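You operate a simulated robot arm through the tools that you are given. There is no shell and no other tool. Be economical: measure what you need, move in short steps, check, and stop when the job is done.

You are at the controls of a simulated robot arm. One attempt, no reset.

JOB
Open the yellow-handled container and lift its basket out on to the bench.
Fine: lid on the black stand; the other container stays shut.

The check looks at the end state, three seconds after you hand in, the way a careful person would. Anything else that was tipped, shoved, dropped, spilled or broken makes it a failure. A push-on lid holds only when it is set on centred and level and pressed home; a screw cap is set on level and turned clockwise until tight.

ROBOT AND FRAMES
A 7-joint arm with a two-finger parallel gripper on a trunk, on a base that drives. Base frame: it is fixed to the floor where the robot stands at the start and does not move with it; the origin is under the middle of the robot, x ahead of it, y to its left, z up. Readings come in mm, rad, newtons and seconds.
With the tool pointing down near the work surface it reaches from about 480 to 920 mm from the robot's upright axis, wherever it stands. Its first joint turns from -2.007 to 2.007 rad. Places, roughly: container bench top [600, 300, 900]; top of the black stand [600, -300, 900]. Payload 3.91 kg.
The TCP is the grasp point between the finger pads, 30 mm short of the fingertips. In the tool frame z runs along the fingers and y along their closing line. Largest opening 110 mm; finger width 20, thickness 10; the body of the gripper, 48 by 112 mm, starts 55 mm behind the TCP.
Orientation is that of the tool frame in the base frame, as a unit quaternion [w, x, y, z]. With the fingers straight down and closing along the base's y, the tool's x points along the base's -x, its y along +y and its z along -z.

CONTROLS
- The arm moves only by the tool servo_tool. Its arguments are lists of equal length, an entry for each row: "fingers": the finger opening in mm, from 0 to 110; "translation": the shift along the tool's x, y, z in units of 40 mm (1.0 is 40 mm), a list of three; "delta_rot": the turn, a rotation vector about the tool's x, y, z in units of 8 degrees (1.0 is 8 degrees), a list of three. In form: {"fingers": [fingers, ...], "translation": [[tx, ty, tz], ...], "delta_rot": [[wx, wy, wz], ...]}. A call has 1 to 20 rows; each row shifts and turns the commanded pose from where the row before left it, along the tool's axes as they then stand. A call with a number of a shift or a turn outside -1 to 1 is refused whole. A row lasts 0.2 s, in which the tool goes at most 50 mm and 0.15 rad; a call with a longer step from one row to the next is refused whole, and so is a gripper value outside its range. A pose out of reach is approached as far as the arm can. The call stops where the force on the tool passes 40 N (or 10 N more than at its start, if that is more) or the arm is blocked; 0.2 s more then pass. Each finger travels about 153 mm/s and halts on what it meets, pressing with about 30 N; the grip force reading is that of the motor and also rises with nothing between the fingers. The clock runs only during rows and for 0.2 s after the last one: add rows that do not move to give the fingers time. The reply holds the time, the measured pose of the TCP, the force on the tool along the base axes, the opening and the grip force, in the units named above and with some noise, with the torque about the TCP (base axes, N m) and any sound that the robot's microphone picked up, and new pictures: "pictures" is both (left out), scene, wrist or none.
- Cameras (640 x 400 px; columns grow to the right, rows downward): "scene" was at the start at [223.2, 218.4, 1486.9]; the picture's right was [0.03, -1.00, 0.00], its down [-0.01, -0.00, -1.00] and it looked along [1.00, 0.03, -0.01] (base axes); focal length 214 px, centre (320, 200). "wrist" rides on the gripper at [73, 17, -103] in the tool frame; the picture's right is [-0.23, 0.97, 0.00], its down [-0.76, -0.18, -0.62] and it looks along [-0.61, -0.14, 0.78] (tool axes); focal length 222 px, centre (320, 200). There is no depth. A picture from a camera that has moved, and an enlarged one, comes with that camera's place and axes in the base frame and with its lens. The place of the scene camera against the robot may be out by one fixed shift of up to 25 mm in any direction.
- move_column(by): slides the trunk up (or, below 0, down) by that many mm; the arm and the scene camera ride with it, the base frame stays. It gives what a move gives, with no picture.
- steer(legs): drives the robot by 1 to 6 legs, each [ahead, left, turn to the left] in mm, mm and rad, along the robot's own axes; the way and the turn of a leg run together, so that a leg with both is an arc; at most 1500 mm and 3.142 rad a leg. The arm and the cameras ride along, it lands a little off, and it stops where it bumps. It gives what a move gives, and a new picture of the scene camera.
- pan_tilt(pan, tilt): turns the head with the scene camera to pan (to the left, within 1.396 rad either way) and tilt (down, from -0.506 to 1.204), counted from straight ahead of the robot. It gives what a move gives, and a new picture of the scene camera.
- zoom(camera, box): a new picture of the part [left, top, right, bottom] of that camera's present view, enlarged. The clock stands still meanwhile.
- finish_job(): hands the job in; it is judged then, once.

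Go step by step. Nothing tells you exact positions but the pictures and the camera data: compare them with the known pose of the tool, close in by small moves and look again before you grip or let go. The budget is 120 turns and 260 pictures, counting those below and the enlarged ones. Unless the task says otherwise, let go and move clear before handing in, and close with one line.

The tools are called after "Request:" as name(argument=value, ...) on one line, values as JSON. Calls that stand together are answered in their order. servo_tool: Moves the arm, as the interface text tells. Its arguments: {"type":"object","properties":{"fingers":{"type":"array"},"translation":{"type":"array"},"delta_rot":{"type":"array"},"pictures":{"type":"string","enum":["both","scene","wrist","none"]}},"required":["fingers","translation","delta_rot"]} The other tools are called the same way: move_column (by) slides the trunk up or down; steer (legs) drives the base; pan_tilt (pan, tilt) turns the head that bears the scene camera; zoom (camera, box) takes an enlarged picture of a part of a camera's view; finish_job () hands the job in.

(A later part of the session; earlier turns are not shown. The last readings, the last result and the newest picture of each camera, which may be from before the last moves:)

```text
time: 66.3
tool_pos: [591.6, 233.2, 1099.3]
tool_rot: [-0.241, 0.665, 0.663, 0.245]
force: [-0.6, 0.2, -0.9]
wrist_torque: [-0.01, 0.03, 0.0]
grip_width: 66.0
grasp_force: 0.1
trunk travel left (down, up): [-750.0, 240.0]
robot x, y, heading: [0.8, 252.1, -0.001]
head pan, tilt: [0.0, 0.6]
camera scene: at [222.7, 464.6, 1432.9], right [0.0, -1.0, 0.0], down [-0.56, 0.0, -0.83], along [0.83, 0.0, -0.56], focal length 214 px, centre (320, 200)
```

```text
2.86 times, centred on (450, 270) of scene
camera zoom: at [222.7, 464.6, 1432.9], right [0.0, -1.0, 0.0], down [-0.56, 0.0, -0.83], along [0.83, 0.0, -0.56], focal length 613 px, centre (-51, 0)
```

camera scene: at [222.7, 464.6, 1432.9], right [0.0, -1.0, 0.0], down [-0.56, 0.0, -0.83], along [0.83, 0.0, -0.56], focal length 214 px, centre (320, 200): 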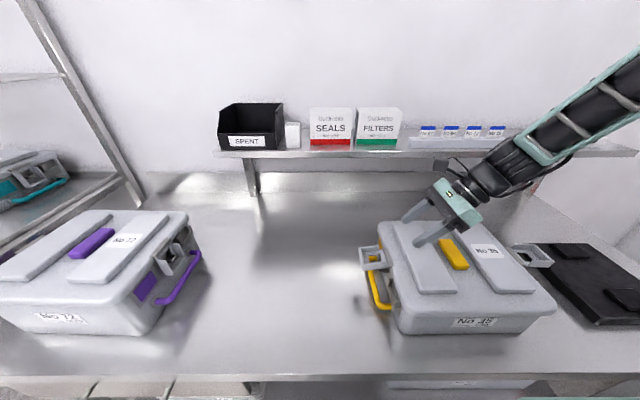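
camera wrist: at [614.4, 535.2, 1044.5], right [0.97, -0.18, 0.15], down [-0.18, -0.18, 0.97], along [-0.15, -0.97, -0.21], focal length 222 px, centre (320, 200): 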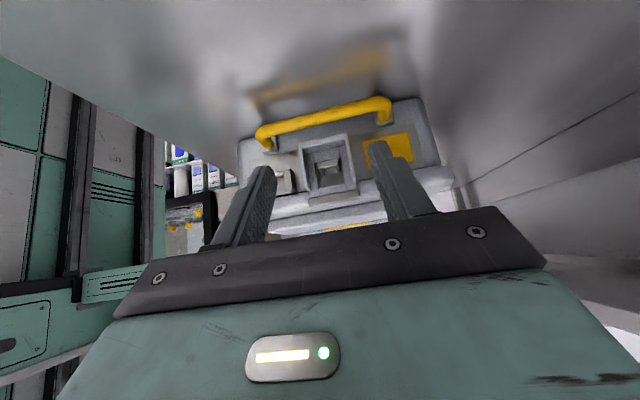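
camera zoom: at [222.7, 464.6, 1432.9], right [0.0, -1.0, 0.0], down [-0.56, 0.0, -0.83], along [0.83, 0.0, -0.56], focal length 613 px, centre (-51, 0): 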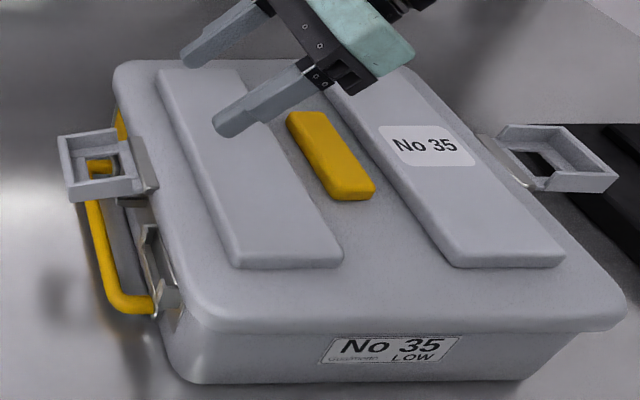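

Both flaps are open and stay up. I'll untilt, turn to closing along y for the lid grip, and drive back to the middle.

Request:
servo_tool(fingers=[80, 80, 80, 80, 80, 80, 80, 80, 80, 80, 80, 80, 80, 80, 80, 80, 80, 80, 80], translation=[[0, 0, -0.9], [0, 0, -0.9], [0, 0, -0.9], [0, 0, 0], [0, 0, 0], [0, 0, 0], [0, 0, 0], [0, 0, 0], [0, 0, 0], [0, 0, 0], [0, 0, 0], [0, 0, 0], [0, 0, 0], [0, 0, 0], [0, 0, 0], [0, 0, 0], [0, 0, 0], [0, 0, 0], [0, 0, 0]], delta_rot=[[0, 0, 0], [0, -1, 0], [0, -1, 0], [0, -1, 0], [0, -1, 0], [0, -1, 0], [0, 0, -1], [0, 0, -1], [0, 0, -1], [0, 0, -1], [0, 0, -1], [0, 0, -1], [0, 0, -1], [0, 0, -1], [0, 0, -1], [0, 0, -1], [0, 0, -1], [0, 0, -0.2], [0, 0, 0]], pictures="none")

Request:
steer(legs=[[0, -290, 0]])

Request:
pan_tilt(pan=-0.6, tilt=0.6)

```text
time: 70.3
tool_pos: [589.7, 169.1, 1184.2]
tool_rot: [0.002, 0.006, 1.0, 0.002]
force: [0.1, -0.4, 0.2]
wrist_torque: [-0.03, 0.01, 0.02]
grip_width: 80.4
grasp_force: 0.1
trunk travel left (down, up): [-750.0, 240.0]
robot x, y, heading: [-1.4, 250.1, -0.005]
head pan, tilt: [0.0, 0.6]
```

```text
time: 72.3
tool_pos: [590.4, -123.2, 1185.3]
tool_rot: [0.002, 0.006, 1.0, 0.001]
force: [-0.1, 0.0, 0.3]
wrist_torque: [0.01, 0.04, 0.02]
grip_width: 80.0
grasp_force: 0.1
trunk travel left (down, up): [-750.0, 240.0]
robot x, y, heading: [0.5, -42.1, -0.007]
head pan, tilt: [0.0, 0.6]
camera scene: at [221.6, 172.3, 1432.9], right [0.0, -1.0, 0.0], down [-0.56, 0.0, -0.83], along [0.83, 0.0, -0.56], focal length 214 px, centre (320, 200)
```

scene: 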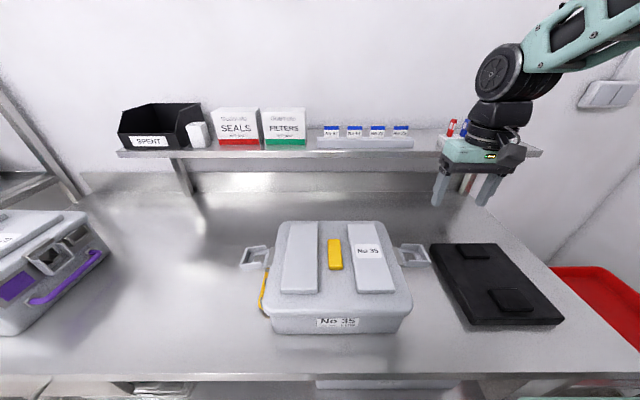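

```text
time: 73.3
tool_pos: [589.6, -121.8, 1184.9]
tool_rot: [0.003, 0.006, 1.0, 0.001]
force: [-0.4, 0.2, 0.4]
wrist_torque: [-0.02, -0.05, -0.02]
grip_width: 80.0
grasp_force: 0.0
trunk travel left (down, up): [-750.0, 240.0]
robot x, y, heading: [0.2, -41.5, -0.003]
head pan, tilt: [-0.6, 0.6]
camera scene: at [206.0, 122.4, 1432.9], right [-0.57, -0.82, 0.0], down [-0.47, 0.32, -0.83], along [0.68, -0.47, -0.56], focal length 214 px, centre (320, 200)
```

scene: 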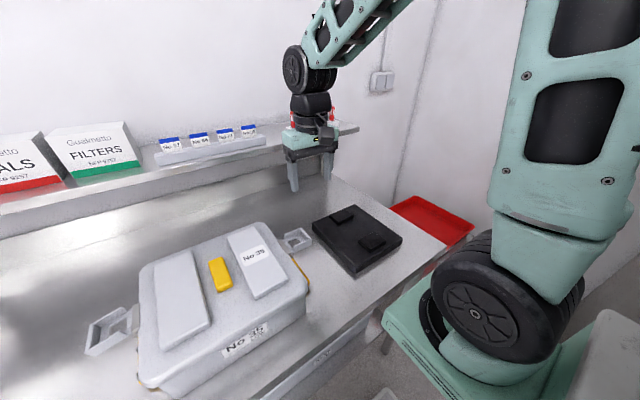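

The red tray is off beyond the bench end. Now to the lid grip: moving above it with the tool vertical for a look.

Request:
servo_tool(fingers=[80, 80, 80, 80, 80, 80, 80, 80, 80, 80], translation=[[0, 0.9, 0], [0, 0.9, 0], [0, 0.9, 0], [0, 0.9, 0], [0, 0.9, 0], [0, 0.9, 0], [0, 0.9, 0], [0, 0, 0.9], [0, 0, 0.9], [0, 0, 0]], delta_rot=[[0, 0, 0], [0, 0, 0], [0, 0, 0], [0, 0, 0], [0, 0, 0], [0, 0, 0], [0, 0, 0], [0, 0, 0], [0, 0, 0], [0, 0, 0]], pictures="wrist")

Request:
pan_tilt(pan=0.0, tilt=0.6)

Request:
zoom(camera="wrist", box=[180, 60, 460, 230])

```text
time: 75.5
tool_pos: [593.2, 131.0, 1113.1]
tool_rot: [0.002, 0.006, 1.0, 0.002]
force: [0.3, -0.4, -0.2]
wrist_torque: [0.01, 0.0, -0.02]
grip_width: 80.1
grasp_force: 0.1
trunk travel left (down, up): [-750.0, 240.0]
robot x, y, heading: [3.8, -44.2, -0.005]
head pan, tilt: [-0.6, 0.6]
camera wrist: at [521.9, 147.2, 1215.6], right [0.24, 0.97, 0.01], down [0.76, -0.19, 0.63], along [0.61, -0.15, -0.78], focal length 222 px, centre (320, 200)
```

wrist: 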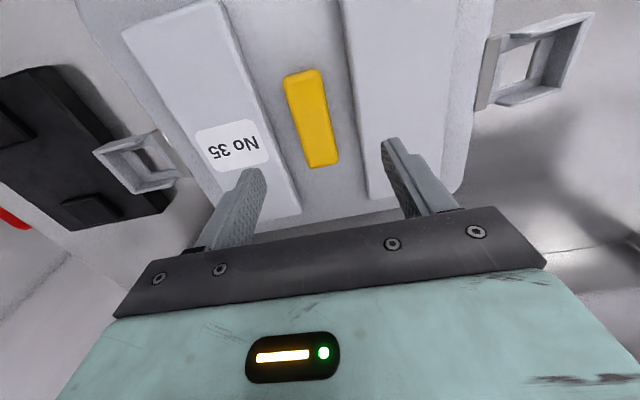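

```text
time: 76.5
tool_pos: [594.0, 129.4, 1113.7]
tool_rot: [0.003, 0.007, 1.0, 0.002]
force: [0.4, 0.1, 0.2]
wrist_torque: [-0.01, 0.02, 0.0]
grip_width: 80.2
grasp_force: 0.1
trunk travel left (down, up): [-750.0, 240.0]
robot x, y, heading: [0.5, -42.8, -0.008]
head pan, tilt: [0.0, 0.6]
camera scene: at [221.6, 172.2, 1432.9], right [0.0, -1.0, 0.0], down [-0.56, 0.0, -0.83], along [0.83, 0.0, -0.56], focal length 214 px, centre (320, 200)
```

scene: 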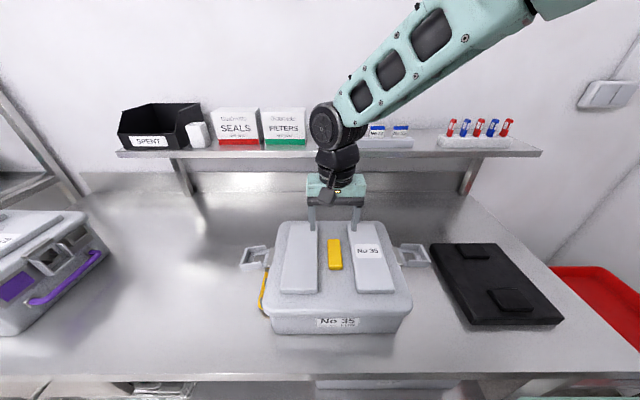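

```text
2.29 times, centred on (320, 145) of wrist
camera zoom: at [522.0, 147.2, 1215.9], right [0.24, 0.97, 0.01], down [0.76, -0.19, 0.63], along [0.61, -0.15, -0.78], focal length 508 px, centre (320, 326)
```

zoom: 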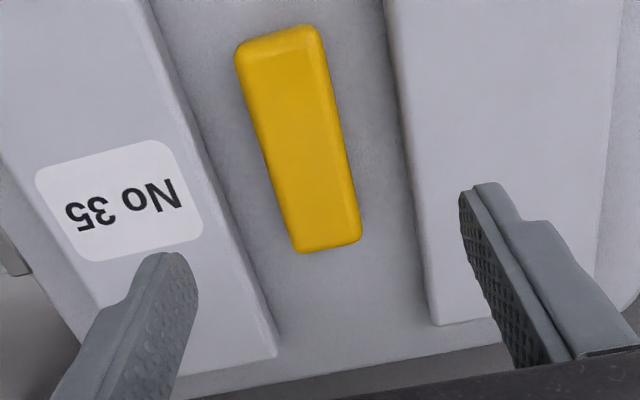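

Request:
servo_tool(fingers=[48, 48, 48, 48], translation=[[0, -0.06, 0], [0, 0, 0.9], [0, 0, 0.85], [0, 0, 0]], delta_rot=[[0, 0, 0], [0, 0, 0], [0, 0, 0], [0, 0, 0]], pictures="none")

Request:
zoom(camera="wrist", box=[180, 60, 460, 230])

Request:
zoom(camera="scene", box=[270, 190, 410, 300])

```text
time: 77.5
tool_pos: [593.4, 129.3, 1042.5]
tool_rot: [0.003, 0.006, 1.0, 0.001]
force: [0.6, -0.6, 0.0]
wrist_torque: [-0.01, 0.01, -0.05]
grip_width: 47.7
grasp_force: 0.1
trunk travel left (down, up): [-750.0, 240.0]
robot x, y, heading: [-0.8, -41.5, -0.006]
head pan, tilt: [0.0, 0.6]
```

```text
2.29 times, centred on (320, 145) of wrist
camera zoom: at [521.4, 145.4, 1144.8], right [0.24, 0.97, 0.01], down [0.76, -0.19, 0.63], along [0.61, -0.15, -0.78], focal length 508 px, centre (320, 326)
```

zoom: 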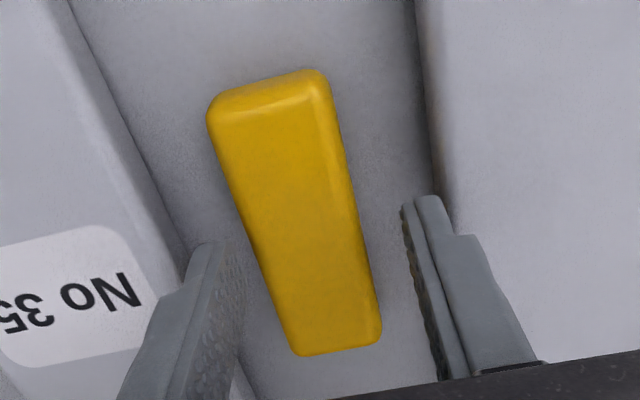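

```text
3.64 times, centred on (340, 245) of scene
camera zoom: at [221.5, 172.2, 1432.9], right [0.0, -1.0, 0.0], down [-0.56, 0.0, -0.83], along [0.83, 0.0, -0.56], focal length 780 px, centre (247, 36)
```

zoom: 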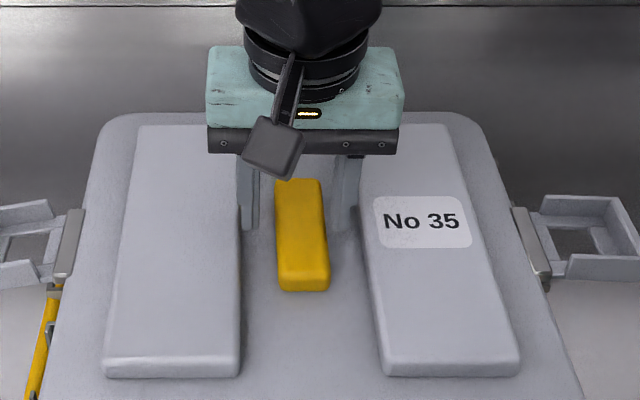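

Request:
servo_tool(fingers=[48, 48, 48], translation=[[0, -0.05, 0.2], [0, 0, 0.2], [0, 0, 0]], delta_rot=[[0, 0, 0], [0, 0, 0], [0, 0, 0]], pictures="none")

Request:
zoom(camera="wrist", box=[200, 80, 440, 230])

Request:
zoom(camera="scene", box=[300, 200, 380, 280])

```text
time: 78.3
tool_pos: [593.0, 126.1, 1026.2]
tool_rot: [0.002, 0.006, 1.0, 0.002]
force: [-0.6, -0.2, 0.9]
wrist_torque: [0.02, -0.03, 0.02]
grip_width: 47.9
grasp_force: 0.0
trunk travel left (down, up): [-750.0, 240.0]
robot x, y, heading: [1.5, -46.0, -0.008]
head pan, tilt: [0.0, 0.6]
```

```text
2.67 times, centred on (320, 155) of wrist
camera zoom: at [521.3, 143.2, 1128.6], right [0.24, 0.97, 0.01], down [0.76, -0.19, 0.63], along [0.61, -0.15, -0.78], focal length 592 px, centre (320, 320)
```

zoom: 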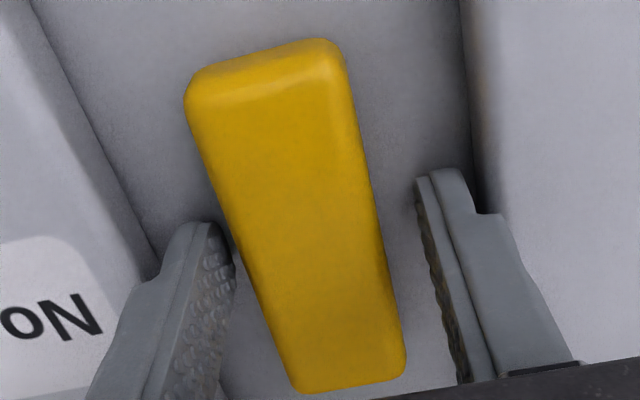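

```text
5.00 times, centred on (340, 240) of scene
camera zoom: at [221.6, 172.2, 1432.9], right [0.0, -1.0, 0.0], down [-0.56, 0.0, -0.83], along [0.83, 0.0, -0.56], focal length 1072 px, centre (220, 0)
```

zoom: 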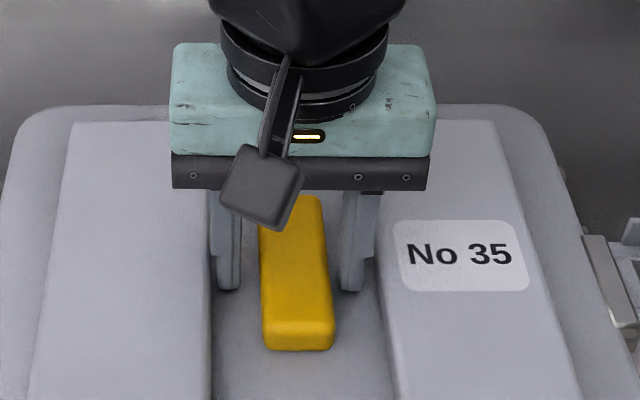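

Request:
servo_tool(fingers=[48, 48, 48, 48], translation=[[0, 0, 0.1], [0, 0, 0.1], [0, 0, 0.1], [0, 0, 0]], delta_rot=[[0, 0, 0], [0, 0, 0], [0, 0, 0], [0, 0, 0]], pictures="none")

Request:
zoom(camera="scene", box=[310, 220, 370, 280])

```text
time: 78.9
tool_pos: [592.3, 126.8, 1026.0]
tool_rot: [0.005, 0.006, 1.0, 0.003]
force: [-9.1, -3.4, 24.2]
wrist_torque: [-0.73, 0.52, -0.25]
grip_width: 49.2
grasp_force: 1.8
trunk travel left (down, up): [-750.0, 240.0]
robot x, y, heading: [1.3, -45.2, -0.003]
head pan, tilt: [0.0, 0.6]
stopped in row 2: the force on the tool passed its limit at 45 N (the readings are from after the stop); the commanded pose is now the measured one
```

```text
6.67 times, centred on (340, 250) of scene
camera zoom: at [220.2, 171.8, 1433.4], right [0.0, -1.0, 0.0], down [-0.56, 0.0, -0.83], along [0.83, 0.0, -0.56], focal length 1430 px, centre (187, -133)
```

zoom: 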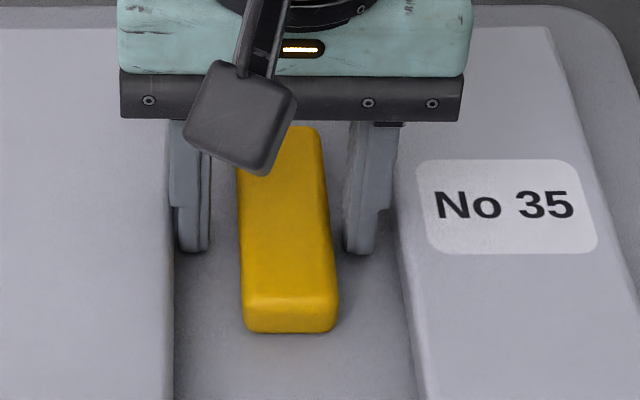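

Fingertips touch the lid top at z≈996. Raise 2 mm and close on the grip.

Request:
servo_tool(fingers=[48, 40, 34, 28, 20, 20, 20], translation=[[0, 0, -0.05], [0, 0, 0], [0, 0, 0], [0, 0, 0], [0, 0, 0], [0, 0, 0], [0, 0, 0]], delta_rot=[[0, 0, 0], [0, 0, 0], [0, 0, 0], [0, 0, 0], [0, 0, 0], [0, 0, 0], [0, 0, 0]], pictures="scene")

Request:
zoom(camera="scene", box=[310, 220, 370, 280])

```text
time: 80.5
tool_pos: [594.5, 125.5, 1027.4]
tool_rot: [0.005, 0.006, 1.0, 0.003]
force: [1.5, -9.5, 5.9]
wrist_torque: [-0.64, -0.14, 0.39]
grip_width: 34.1
grasp_force: 29.5
trunk travel left (down, up): [-750.0, 240.0]
robot x, y, heading: [-1.9, -46.1, -0.005]
head pan, tilt: [0.0, 0.6]
camera scene: at [221.5, 171.7, 1433.0], right [0.0, -1.0, 0.0], down [-0.56, 0.0, -0.83], along [0.83, 0.0, -0.56], focal length 214 px, centre (320, 200)
```

scene: 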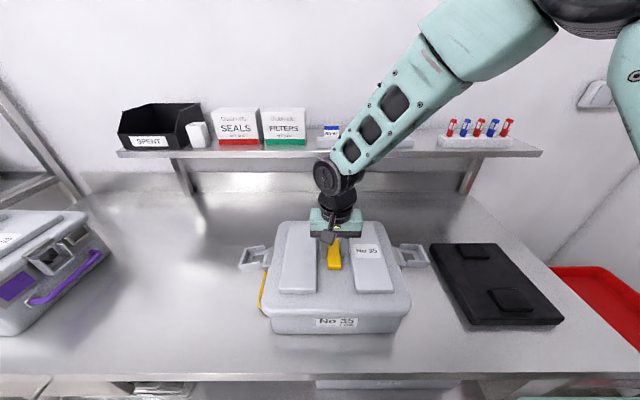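

```text
6.67 times, centred on (340, 250) of scene
camera zoom: at [221.5, 171.7, 1433.0], right [0.0, -1.0, 0.0], down [-0.56, 0.0, -0.83], along [0.83, 0.0, -0.56], focal length 1430 px, centre (187, -133)
```

zoom: 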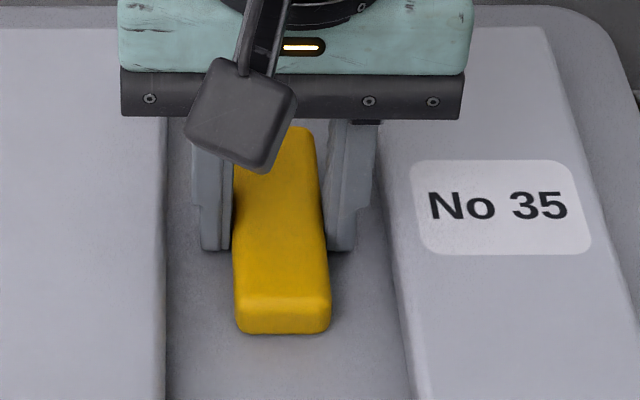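

Gripped at 34 mm. Lifting slowly.

Request:
servo_tool(fingers=[20, 20, 20, 20, 20, 20, 20], translation=[[0, 0, -0.15], [0, 0, -0.15], [0, 0, -0.2], [0, 0, -0.3], [0, 0, -0.3], [0, 0, -0.4], [0, 0, 0]], delta_rot=[[0, 0, 0], [0, 0, 0], [0, 0, 0], [0, 0, 0], [0, 0, 0], [0, 0, 0], [0, 0, 0]], pictures="both")

```text
time: 82.1
tool_pos: [591.9, 127.2, 1087.1]
tool_rot: [0.004, 0.006, 1.0, 0.003]
force: [-0.4, 0.5, -6.1]
wrist_torque: [0.0, 0.0, 0.0]
grip_width: 34.0
grasp_force: 29.8
trunk travel left (down, up): [-750.0, 240.0]
robot x, y, heading: [-3.1, -41.0, -0.006]
head pan, tilt: [0.0, 0.6]
camera scene: at [221.8, 172.3, 1432.8], right [0.0, -1.0, 0.0], down [-0.57, 0.0, -0.82], along [0.82, 0.0, -0.57], focal length 214 px, centre (320, 200)
camera wrist: at [520.8, 143.7, 1189.3], right [0.24, 0.97, 0.01], down [0.75, -0.19, 0.63], along [0.61, -0.14, -0.78], focal length 222 px, centre (320, 200)
```

scene: 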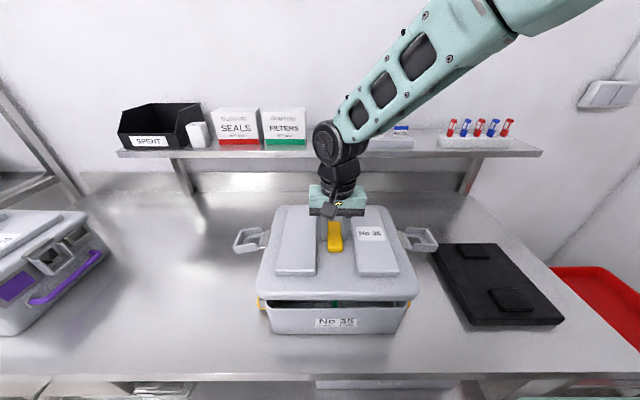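
wrist: 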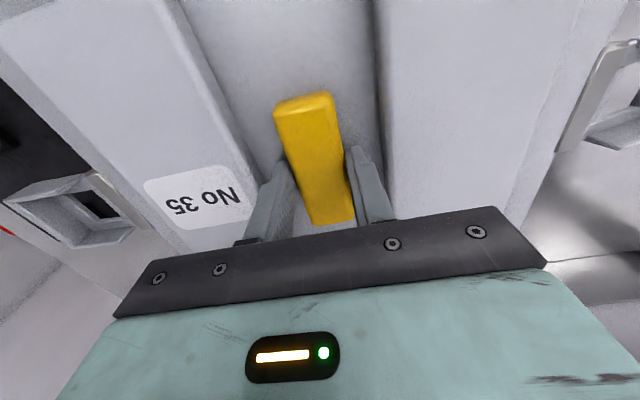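

The lid is off and level. Raise it more and carry it over the stand.

Request:
servo_tool(fingers=[20, 20, 20, 20, 20, 20, 20, 20, 20, 20, 20, 20, 20, 20, 20, 20, 20], translation=[[0, 0, -0.8], [0, 0, -0.8], [0, 0, -0.8], [0, -0.5, 0], [0, -0.9, 0], [0, -0.9, 0], [0, -0.9, 0], [0, -0.9, 0], [0, -0.9, 0], [0, -0.9, 0], [0, -0.9, 0], [0, -0.9, 0], [0, -0.9, 0], [0, -0.9, 0], [0, -0.9, 0], [0, -0.2, 0], [0, 0, 0]], delta_rot=[[0, 0, 0], [0, 0, 0], [0, 0, 0], [0, 0, 0], [0, 0, 0], [0, 0, 0], [0, 0, 0], [0, 0, 0], [0, 0, 0], [0, 0, 0], [0, 0, 0], [0, 0, 0], [0, 0, 0], [0, 0, 0], [0, 0, 0], [0, 0, 0], [0, 0, 0]], pictures="both")

Request:
zoom(camera="scene", box=[240, 200, 430, 340])

Request:
pan_tilt(pan=-0.5, tilt=0.6)

```text
time: 85.7
tool_pos: [585.6, -298.5, 1178.8]
tool_rot: [0.004, 0.006, 1.0, 0.004]
force: [-0.2, 0.5, -6.8]
wrist_torque: [-0.01, 0.04, 0.04]
grip_width: 33.8
grasp_force: 29.8
trunk travel left (down, up): [-750.0, 240.0]
robot x, y, heading: [-1.1, -45.1, -0.003]
head pan, tilt: [0.0, 0.6]
camera scene: at [221.8, 172.1, 1432.9], right [0.0, -1.0, 0.0], down [-0.57, 0.0, -0.82], along [0.82, 0.0, -0.57], focal length 214 px, centre (320, 200)
camera wrist: at [513.6, -281.2, 1280.4], right [0.24, 0.97, 0.01], down [0.75, -0.19, 0.63], along [0.61, -0.14, -0.78], focal length 222 px, centre (320, 200)
```

scene: 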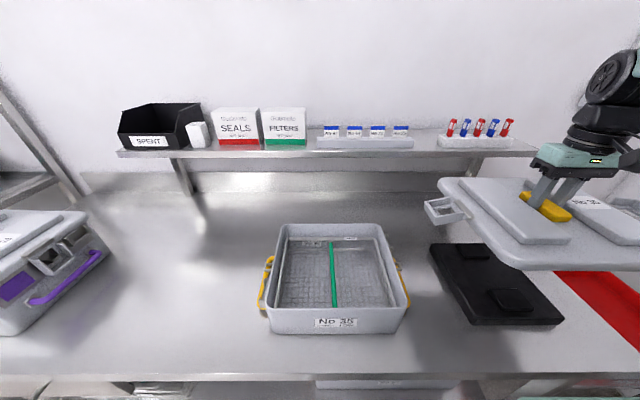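
wrist: 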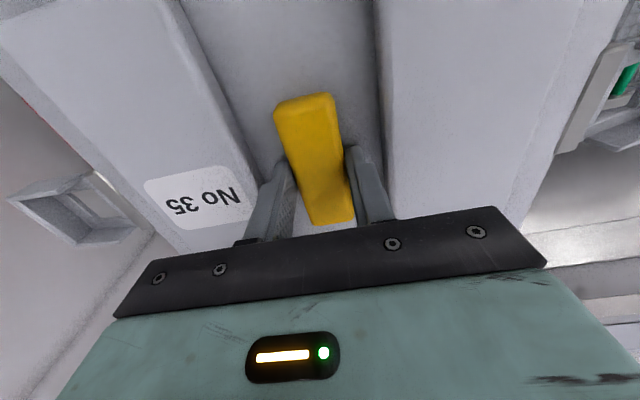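

```text
2.86 times, centred on (335, 270) of scene
camera zoom: at [221.8, 172.1, 1432.9], right [0.0, -1.0, 0.0], down [-0.57, 0.0, -0.82], along [0.82, 0.0, -0.57], focal length 613 px, centre (277, 0)
```

zoom: 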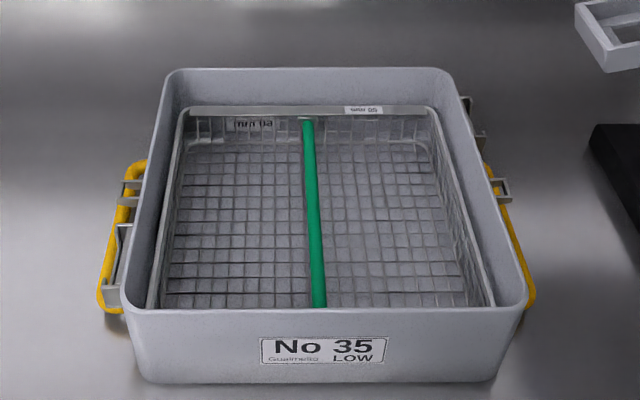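

```text
time: 86.6
tool_pos: [584.8, -299.0, 1178.2]
tool_rot: [0.005, 0.006, 1.0, 0.003]
force: [-0.4, -0.5, -7.6]
wrist_torque: [0.0, -0.02, -0.01]
grip_width: 33.8
grasp_force: 29.9
trunk travel left (down, up): [-750.0, 240.0]
robot x, y, heading: [4.7, -38.4, -0.01]
head pan, tilt: [-0.499, 0.6]
camera scene: at [210.9, 129.9, 1432.9], right [-0.48, -0.88, 0.0], down [-0.5, 0.27, -0.82], along [0.72, -0.4, -0.57], focal length 214 px, centre (320, 200)
```

scene: 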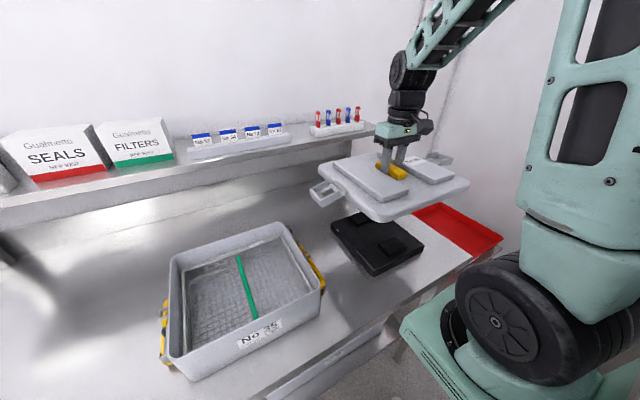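

The basket is a wire one with a green bar handle across its middle. First lower the lid onto the stand.

Request:
servo_tool(fingers=[20, 20, 20, 20, 20, 20], translation=[[-0.17, 0.25, 0], [0, 0, 0.9], [0, 0, 0.9], [0, 0, 0.9], [0, 0, 0.9], [0, 0, 0]], delta_rot=[[0, 0, 0], [0, 0, 0], [0, 0, 0], [0, 0, 0], [0, 0, 0], [0, 0, 0]], pictures="scene")

Request:
zoom(camera="scene", box=[280, 140, 520, 300])

```text
time: 88.0
tool_pos: [596.1, -287.1, 1034.0]
tool_rot: [0.005, 0.006, 1.0, 0.004]
force: [-1.1, 0.6, -7.4]
wrist_torque: [0.01, 0.0, 0.03]
grip_width: 33.7
grasp_force: 30.0
trunk travel left (down, up): [-750.0, 240.0]
robot x, y, heading: [2.6, -42.0, -0.003]
head pan, tilt: [-0.499, 0.6]
camera scene: at [210.8, 129.8, 1432.9], right [-0.48, -0.88, 0.0], down [-0.5, 0.27, -0.82], along [0.72, -0.4, -0.57], focal length 214 px, centre (320, 200)
```

scene: 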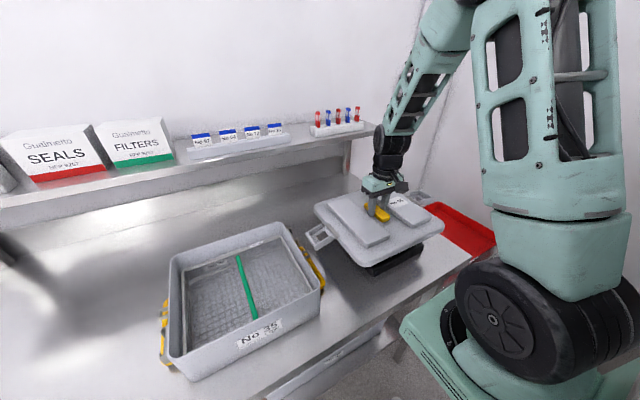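

```text
2.50 times, centred on (400, 220) of scene
camera zoom: at [210.8, 129.8, 1432.9], right [-0.48, -0.88, 0.0], down [-0.5, 0.27, -0.82], along [0.72, -0.4, -0.57], focal length 536 px, centre (120, 150)
```

zoom: 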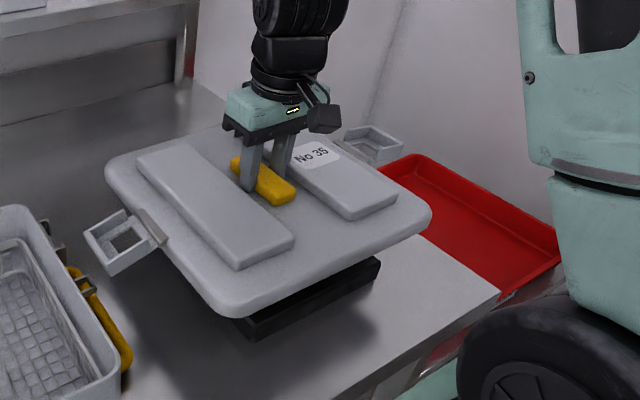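

Request:
servo_tool(fingers=[20, 20, 20, 20, 20, 20, 20, 20, 20, 20, 20, 20, 20, 20, 20, 20, 20, 20, 20, 20], translation=[[0, 0, 0.2], [0, 0, 0.2], [0, 0, 0.2], [0, 0, 0.2], [0, 0, 0.1], [0, 0, 0.1], [0, 0, 0.1], [0, 0, 0.1], [0, 0, 0.1], [0, 0, 0.1], [0, 0, 0.1], [0, 0, 0.1], [0, 0, 0.1], [0, 0, 0.1], [0, 0, 0.1], [0, 0, 0.1], [0, 0, 0.1], [0, 0, 0.1], [0, 0, 0.1], [0, 0, 0.1]], delta_rot=[[0, 0, 0], [0, 0, 0], [0, 0, 0], [0, 0, 0], [0, 0, 0], [0, 0, 0], [0, 0, 0], [0, 0, 0], [0, 0, 0], [0, 0, 0], [0, 0, 0], [0, 0, 0], [0, 0, 0], [0, 0, 0], [0, 0, 0], [0, 0, 0], [0, 0, 0], [0, 0, 0], [0, 0, 0], [0, 0, 0]], pictures="scene")

Request:
zoom(camera="scene", box=[280, 140, 520, 300])

```text
time: 91.3
tool_pos: [596.5, -287.9, 963.7]
tool_rot: [0.008, 0.007, 1.0, 0.002]
force: [-8.4, 3.9, 29.0]
wrist_torque: [-0.52, 1.19, -0.09]
grip_width: 33.7
grasp_force: 30.0
trunk travel left (down, up): [-750.0, 240.0]
robot x, y, heading: [-4.4, -38.3, -0.0]
head pan, tilt: [-0.499, 0.6]
stopped in row 16: the force on the tool passed its limit at 48 N (the readings are from after the stop); the commanded pose is now the measured one
camera scene: at [209.2, 130.6, 1433.5], right [-0.48, -0.88, 0.0], down [-0.49, 0.27, -0.83], along [0.72, -0.4, -0.56], focal length 214 px, centre (320, 200)
```

scene: 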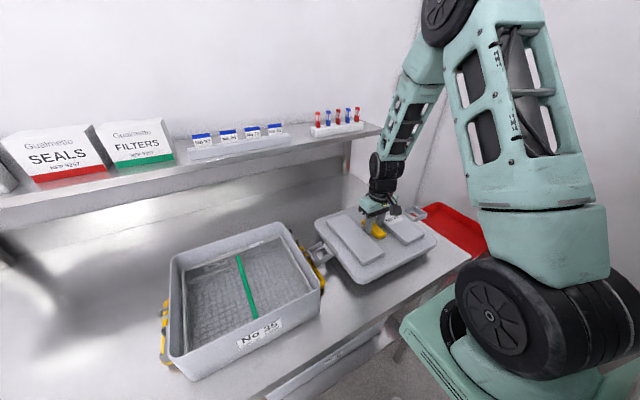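

```text
2.50 times, centred on (400, 220) of scene
camera zoom: at [209.2, 130.6, 1433.5], right [-0.48, -0.88, 0.0], down [-0.49, 0.27, -0.83], along [0.72, -0.4, -0.56], focal length 536 px, centre (120, 150)
```

zoom: 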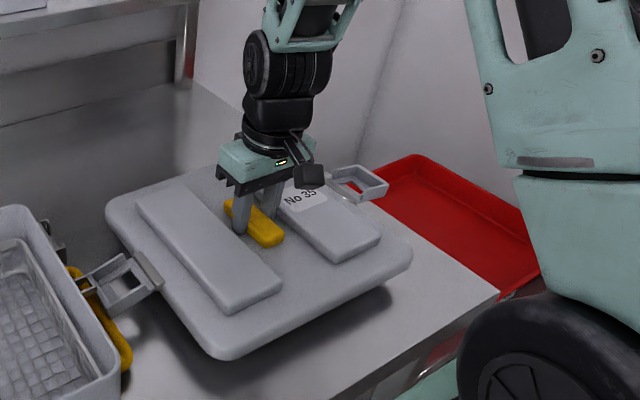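

Lid has touched down on the stand. Its left flap is close to the container's handle, so I'll lift slightly, shift 10 mm right and set it down again.

Request:
servo_tool(fingers=[20, 20, 20, 20, 20, 20, 20, 20, 20, 20], translation=[[0, 0, -0.3], [0, 0, -0.3], [0, -0.25, 0], [0, 0, 0.2], [0, 0, 0.15], [0, 0, 0.1], [0, 0, 0.06], [0, 0, 0.05], [0, 0, 0.05], [0, 0, 0]], delta_rot=[[0, 0, 0], [0, 0, 0], [0, 0, 0], [0, 0, 0], [0, 0, 0], [0, 0, 0], [0, 0, 0], [0, 0, 0], [0, 0, 0], [0, 0, 0]], pictures="scene")

Request:
zoom(camera="scene", box=[280, 180, 460, 300])

```text
time: 93.5
tool_pos: [597.8, -297.1, 964.0]
tool_rot: [0.009, 0.005, 1.0, 0.001]
force: [-7.0, 1.9, 28.8]
wrist_torque: [-0.43, 1.21, -0.21]
grip_width: 33.9
grasp_force: 29.9
trunk travel left (down, up): [-750.0, 240.0]
robot x, y, heading: [3.5, -39.4, -0.004]
head pan, tilt: [-0.499, 0.6]
stopped in row 10: the force on the tool passed its limit at 42 N (the readings are from after the stop); the commanded pose is now the measured one
camera scene: at [209.3, 130.5, 1433.2], right [-0.48, -0.88, 0.0], down [-0.49, 0.27, -0.83], along [0.72, -0.4, -0.56], focal length 214 px, centre (320, 200)
```

scene: 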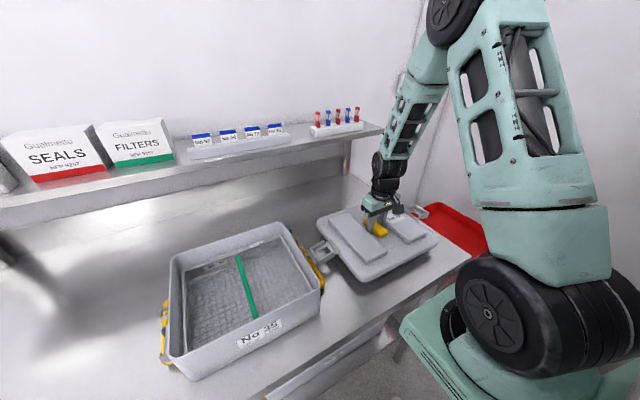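

```text
3.33 times, centred on (370, 240) of scene
camera zoom: at [209.3, 130.5, 1433.2], right [-0.48, -0.88, 0.0], down [-0.49, 0.27, -0.83], along [0.72, -0.4, -0.56], focal length 715 px, centre (153, 67)
```

zoom: 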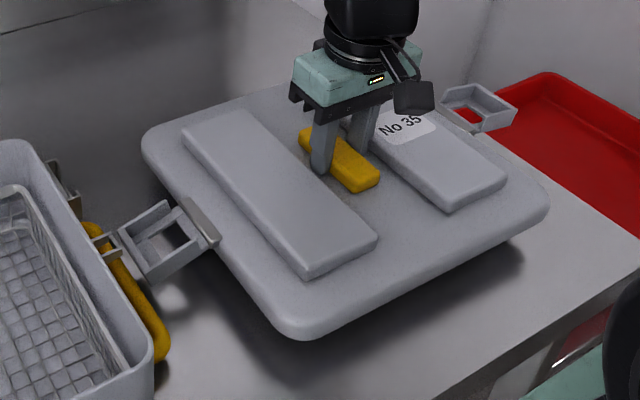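

Request:
servo_tool(fingers=[20, 30, 44, 48, 48, 48, 48, 48], translation=[[0, 0, -0.02], [0, 0, 0], [0, 0, 0], [0, 0, -0.1], [0, 0, -0.5], [0, 0, -0.9], [0, 0, -0.9], [0, 0, 0]], delta_rot=[[0, 0, 0], [0, 0, 0], [0, 0, 0], [0, 0, 0], [0, 0, 0], [0, 0, 0], [0, 0, 0], [0, 0, 0]], pictures="scene")

Request:
zoom(camera="scene", box=[280, 180, 460, 300])

```text
time: 95.2
tool_pos: [596.3, -299.4, 1059.5]
tool_rot: [0.008, 0.006, 1.0, 0.002]
force: [0.0, 0.7, 0.1]
wrist_torque: [-0.03, -0.01, 0.04]
grip_width: 48.1
grasp_force: 0.0
trunk travel left (down, up): [-750.0, 240.0]
robot x, y, heading: [-1.6, -38.9, -0.006]
head pan, tilt: [-0.499, 0.6]
camera scene: at [210.6, 129.9, 1432.9], right [-0.48, -0.88, 0.0], down [-0.5, 0.27, -0.82], along [0.72, -0.4, -0.57], focal length 214 px, centre (320, 200)
```

scene: 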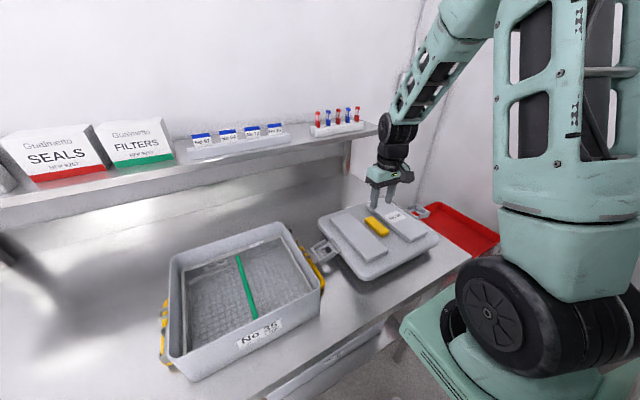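

```text
3.33 times, centred on (370, 240) of scene
camera zoom: at [210.6, 129.9, 1432.9], right [-0.48, -0.88, 0.0], down [-0.5, 0.27, -0.82], along [0.72, -0.4, -0.57], focal length 715 px, centre (153, 67)
```

zoom: 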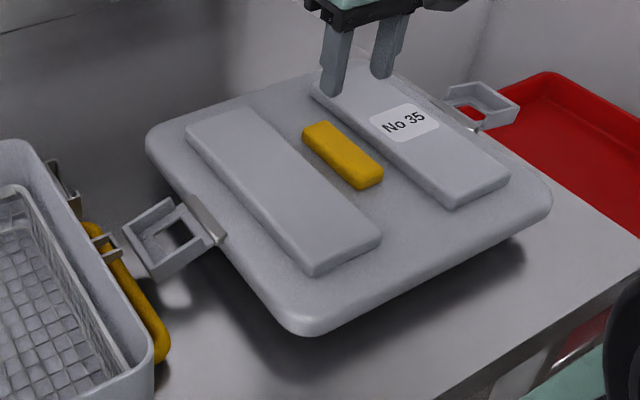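

Lid rests level on the stand. Now look at the basket from above.

Request:
servo_tool(fingers=[60, 60, 60, 60, 60, 60, 60, 60, 60, 60, 60, 60, 60, 60, 60], translation=[[0, 0, -0.9], [0, 0, -0.9], [0, 0.95, 0], [0, 0.95, 0], [0, 0.95, 0], [0, 0.95, 0], [0, 0.95, 0], [0, 0.95, 0], [0, 0.95, 0], [0, 0.95, 0], [0, 0.95, 0], [0, 0.95, 0], [0, 0.95, 0], [0, 0.2, 0], [0, 0, 0]], delta_rot=[[0, 0, 0], [0, 0, 0], [0, 0, 0], [0, 0, 0], [0, 0, 0], [0, 0, 0], [0, 0, 0], [0, 0, 0], [0, 0, 0], [0, 0, 0], [0, 0, 0], [0, 0, 0], [0, 0, 0], [0, 0, 0], [0, 0, 0]], pictures="wrist")

Request:
pan_tilt(pan=0.0, tilt=0.7)

Request:
zoom(camera="scene", box=[250, 180, 420, 300])

```text
time: 98.5
tool_pos: [599.3, 129.1, 1132.4]
tool_rot: [0.009, 0.006, 1.0, 0.001]
force: [0.6, -0.3, 0.2]
wrist_torque: [0.0, -0.02, -0.01]
grip_width: 59.9
grasp_force: 0.0
trunk travel left (down, up): [-750.0, 240.0]
robot x, y, heading: [5.5, -45.4, -0.003]
head pan, tilt: [-0.499, 0.6]
camera wrist: at [526.8, 146.5, 1233.6], right [0.24, 0.97, 0.01], down [0.75, -0.19, 0.64], along [0.62, -0.15, -0.77], focal length 222 px, centre (320, 200)
```

wrist: 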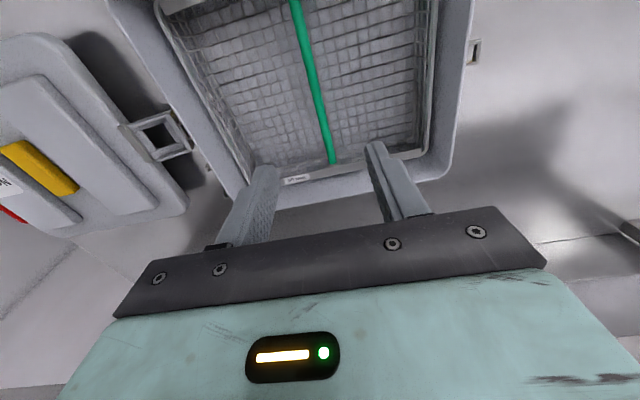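

```text
time: 99.4
tool_pos: [600.1, 129.5, 1132.3]
tool_rot: [0.008, 0.006, 1.0, 0.001]
force: [-0.8, -0.5, -0.4]
wrist_torque: [0.01, -0.01, -0.02]
grip_width: 60.3
grasp_force: 0.1
trunk travel left (down, up): [-750.0, 240.0]
robot x, y, heading: [-3.8, -40.2, -0.008]
head pan, tilt: [0.0, 0.7]
camera scene: at [218.1, 172.2, 1424.3], right [0.0, -1.0, 0.0], down [-0.64, 0.0, -0.77], along [0.77, 0.0, -0.64], focal length 214 px, centre (320, 200)
```

scene: 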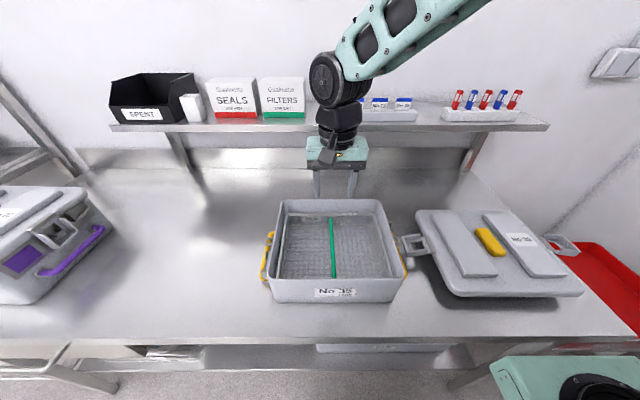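

```text
3.33 times, centred on (335, 240) of scene
camera zoom: at [218.1, 172.2, 1424.3], right [0.0, -1.0, 0.0], down [-0.64, 0.0, -0.77], along [0.77, 0.0, -0.64], focal length 715 px, centre (270, 67)
```

zoom: 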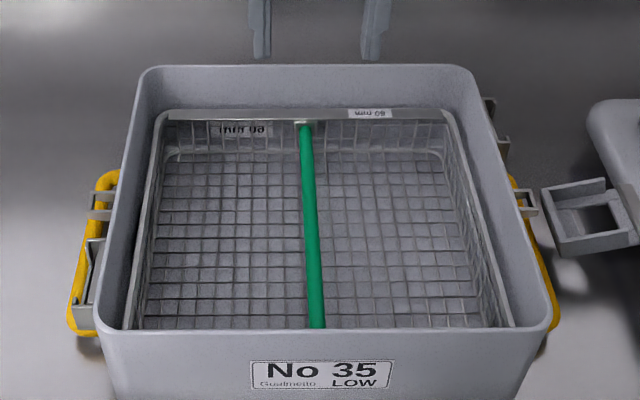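

The basket is empty, with a green rod across at y≈125. Descend over its middle (x≈595), closing along y.

Request:
servo_tool(fingers=[50, 50, 50, 50, 50], translation=[[0.12, -0.1, 0], [0, 0, 0.9], [0, 0, 0.9], [0, 0, 0.9], [0, 0, 0]], delta_rot=[[0, 0, 0], [0, 0, 0], [0, 0, 0], [0, 0, 0], [0, 0, 0]], pictures="wrist")

Request:
zoom(camera="scene", box=[290, 180, 380, 280])

```text
time: 100.6
tool_pos: [596.3, 122.4, 1024.1]
tool_rot: [0.009, 0.007, 1.0, 0.002]
force: [-0.5, 0.1, 0.0]
wrist_torque: [0.0, 0.0, -0.01]
grip_width: 50.1
grasp_force: 0.0
trunk travel left (down, up): [-750.0, 240.0]
robot x, y, heading: [2.1, -42.2, -0.002]
head pan, tilt: [0.0, 0.7]
camera wrist: at [524.6, 140.8, 1125.8], right [0.24, 0.97, 0.01], down [0.75, -0.19, 0.64], along [0.62, -0.15, -0.77], focal length 222 px, centre (320, 200)
```

wrist: 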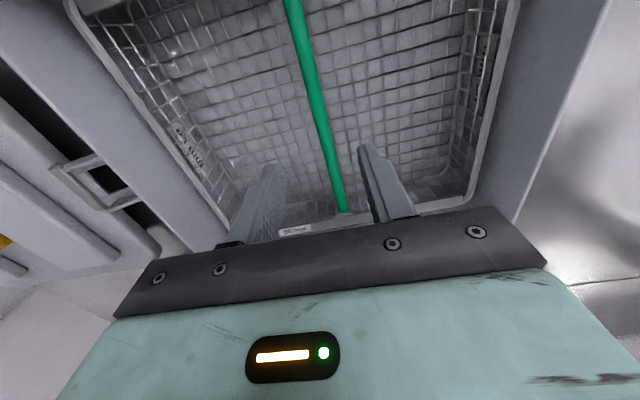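

```text
4.00 times, centred on (335, 230) of scene
camera zoom: at [218.0, 172.2, 1424.3], right [0.0, -1.0, 0.0], down [-0.64, 0.0, -0.76], along [0.76, 0.0, -0.64], focal length 858 px, centre (260, 80)
```

zoom: 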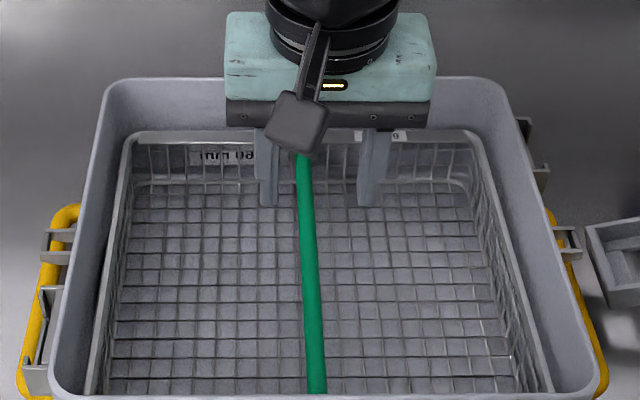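

Request:
servo_tool(fingers=[50, 50, 50], translation=[[0, 0, 0.7], [0, 0, 0.6], [0, 0, 0]], delta_rot=[[0, 0, 0], [0, 0, 0], [0, 0, 0]], pictures="none")

Request:
zoom(camera="wrist", box=[200, 60, 440, 230])

Request:
zoom(camera="scene", box=[290, 190, 380, 280])

```text
time: 101.4
tool_pos: [597.5, 124.7, 971.6]
tool_rot: [0.009, 0.005, 1.0, 0.002]
force: [0.4, 0.3, 0.3]
wrist_torque: [0.02, -0.03, -0.04]
grip_width: 50.2
grasp_force: 0.0
trunk travel left (down, up): [-750.0, 240.0]
robot x, y, heading: [1.1, -44.7, -0.003]
head pan, tilt: [0.0, 0.7]
```

```text
2.35 times, centred on (320, 145) of wrist
camera zoom: at [525.0, 141.1, 1073.9], right [0.24, 0.97, 0.01], down [0.75, -0.19, 0.64], along [0.62, -0.15, -0.77], focal length 523 px, centre (320, 329)
```

zoom: 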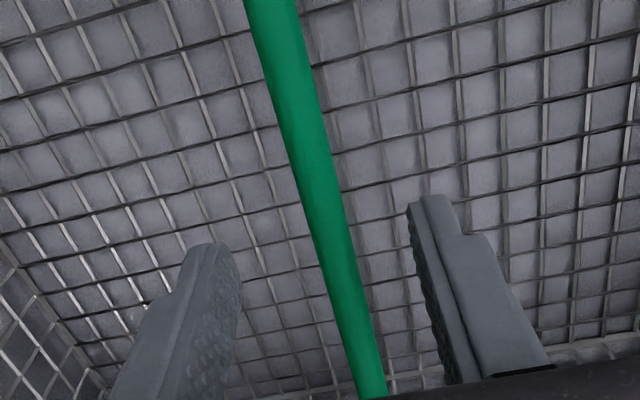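

```text
4.44 times, centred on (335, 235) of scene
camera zoom: at [218.0, 172.2, 1424.3], right [0.0, -1.0, 0.0], down [-0.64, 0.0, -0.76], along [0.76, 0.0, -0.64], focal length 953 px, centre (253, 44)
```

zoom: 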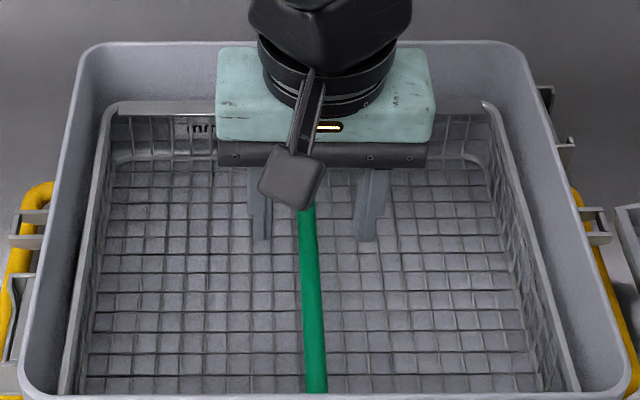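

Request:
servo_tool(fingers=[50, 50, 50], translation=[[0, 0, 0.25], [0, 0, 0.2], [0, 0, 0]], delta_rot=[[0, 0, 0], [0, 0, 0], [0, 0, 0]], pictures="none")

Request:
zoom(camera="wrist", box=[200, 60, 440, 230])

Request:
zoom(camera="scene", box=[290, 190, 380, 280])

```text
time: 102.2
tool_pos: [597.8, 123.8, 954.5]
tool_rot: [0.008, 0.006, 1.0, 0.001]
force: [1.1, 0.9, -0.6]
wrist_torque: [0.01, 0.01, 0.0]
grip_width: 49.8
grasp_force: 0.0
trunk travel left (down, up): [-750.0, 240.0]
robot x, y, heading: [3.1, -43.2, -0.007]
head pan, tilt: [0.0, 0.7]
```

```text
2.35 times, centred on (320, 145) of wrist
camera zoom: at [525.8, 141.4, 1056.0], right [0.24, 0.97, 0.01], down [0.75, -0.19, 0.64], along [0.62, -0.15, -0.77], focal length 523 px, centre (320, 329)
```

zoom: 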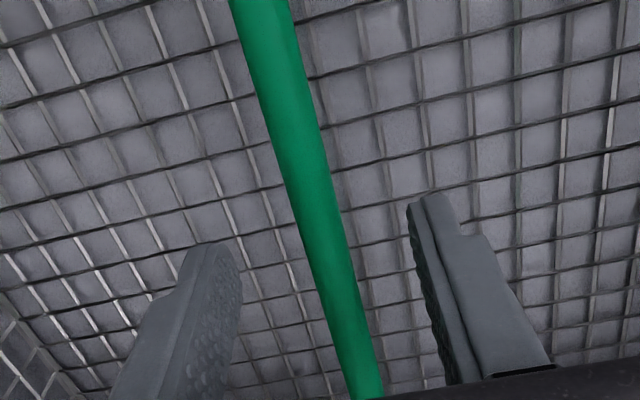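

```text
4.44 times, centred on (335, 235) of scene
camera zoom: at [218.1, 172.3, 1424.3], right [0.0, -1.0, 0.0], down [-0.64, 0.0, -0.76], along [0.76, 0.0, -0.64], focal length 953 px, centre (253, 44)
```

zoom: 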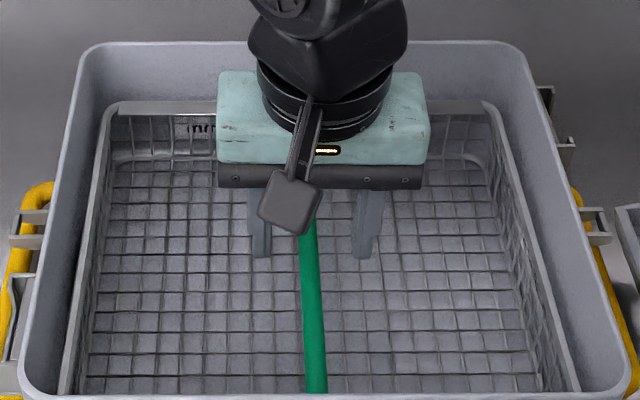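

Request:
servo_tool(fingers=[40, 30, 20, 12, 5, 3, 3], translation=[[0, 0, 0], [0, 0, 0], [0, 0, 0], [0, 0, 0], [0, 0, 0], [0, 0, 0], [0, 0, 0]], delta_rot=[[0, 0, 0], [0, 0, 0], [0, 0, 0], [0, 0, 0], [0, 0, 0], [0, 0, 0], [0, 0, 0]], pictures="none")

Request:
zoom(camera="wrist", box=[200, 60, 440, 230])

```text
time: 103.8
tool_pos: [598.7, 125.0, 953.9]
tool_rot: [0.009, 0.005, 1.0, 0.001]
force: [0.1, 0.9, 2.2]
wrist_torque: [0.02, -0.01, 0.23]
grip_width: 11.4
grasp_force: 30.3
trunk travel left (down, up): [-750.0, 240.0]
robot x, y, heading: [-2.0, -42.1, -0.002]
head pan, tilt: [0.0, 0.7]
```

```text
2.35 times, centred on (320, 145) of wrist
camera zoom: at [525.7, 141.5, 1056.2], right [0.24, 0.97, 0.01], down [0.75, -0.19, 0.64], along [0.62, -0.15, -0.77], focal length 523 px, centre (320, 329)
```

zoom: 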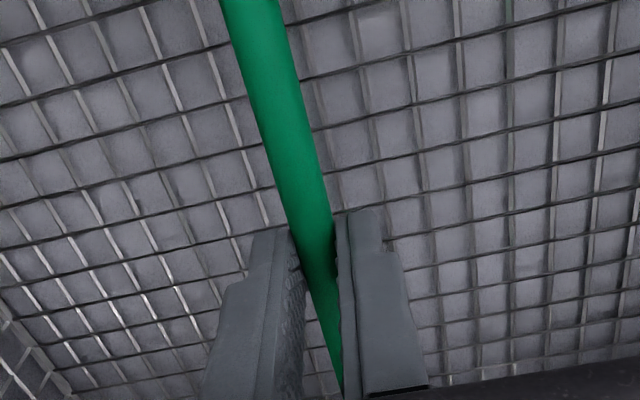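

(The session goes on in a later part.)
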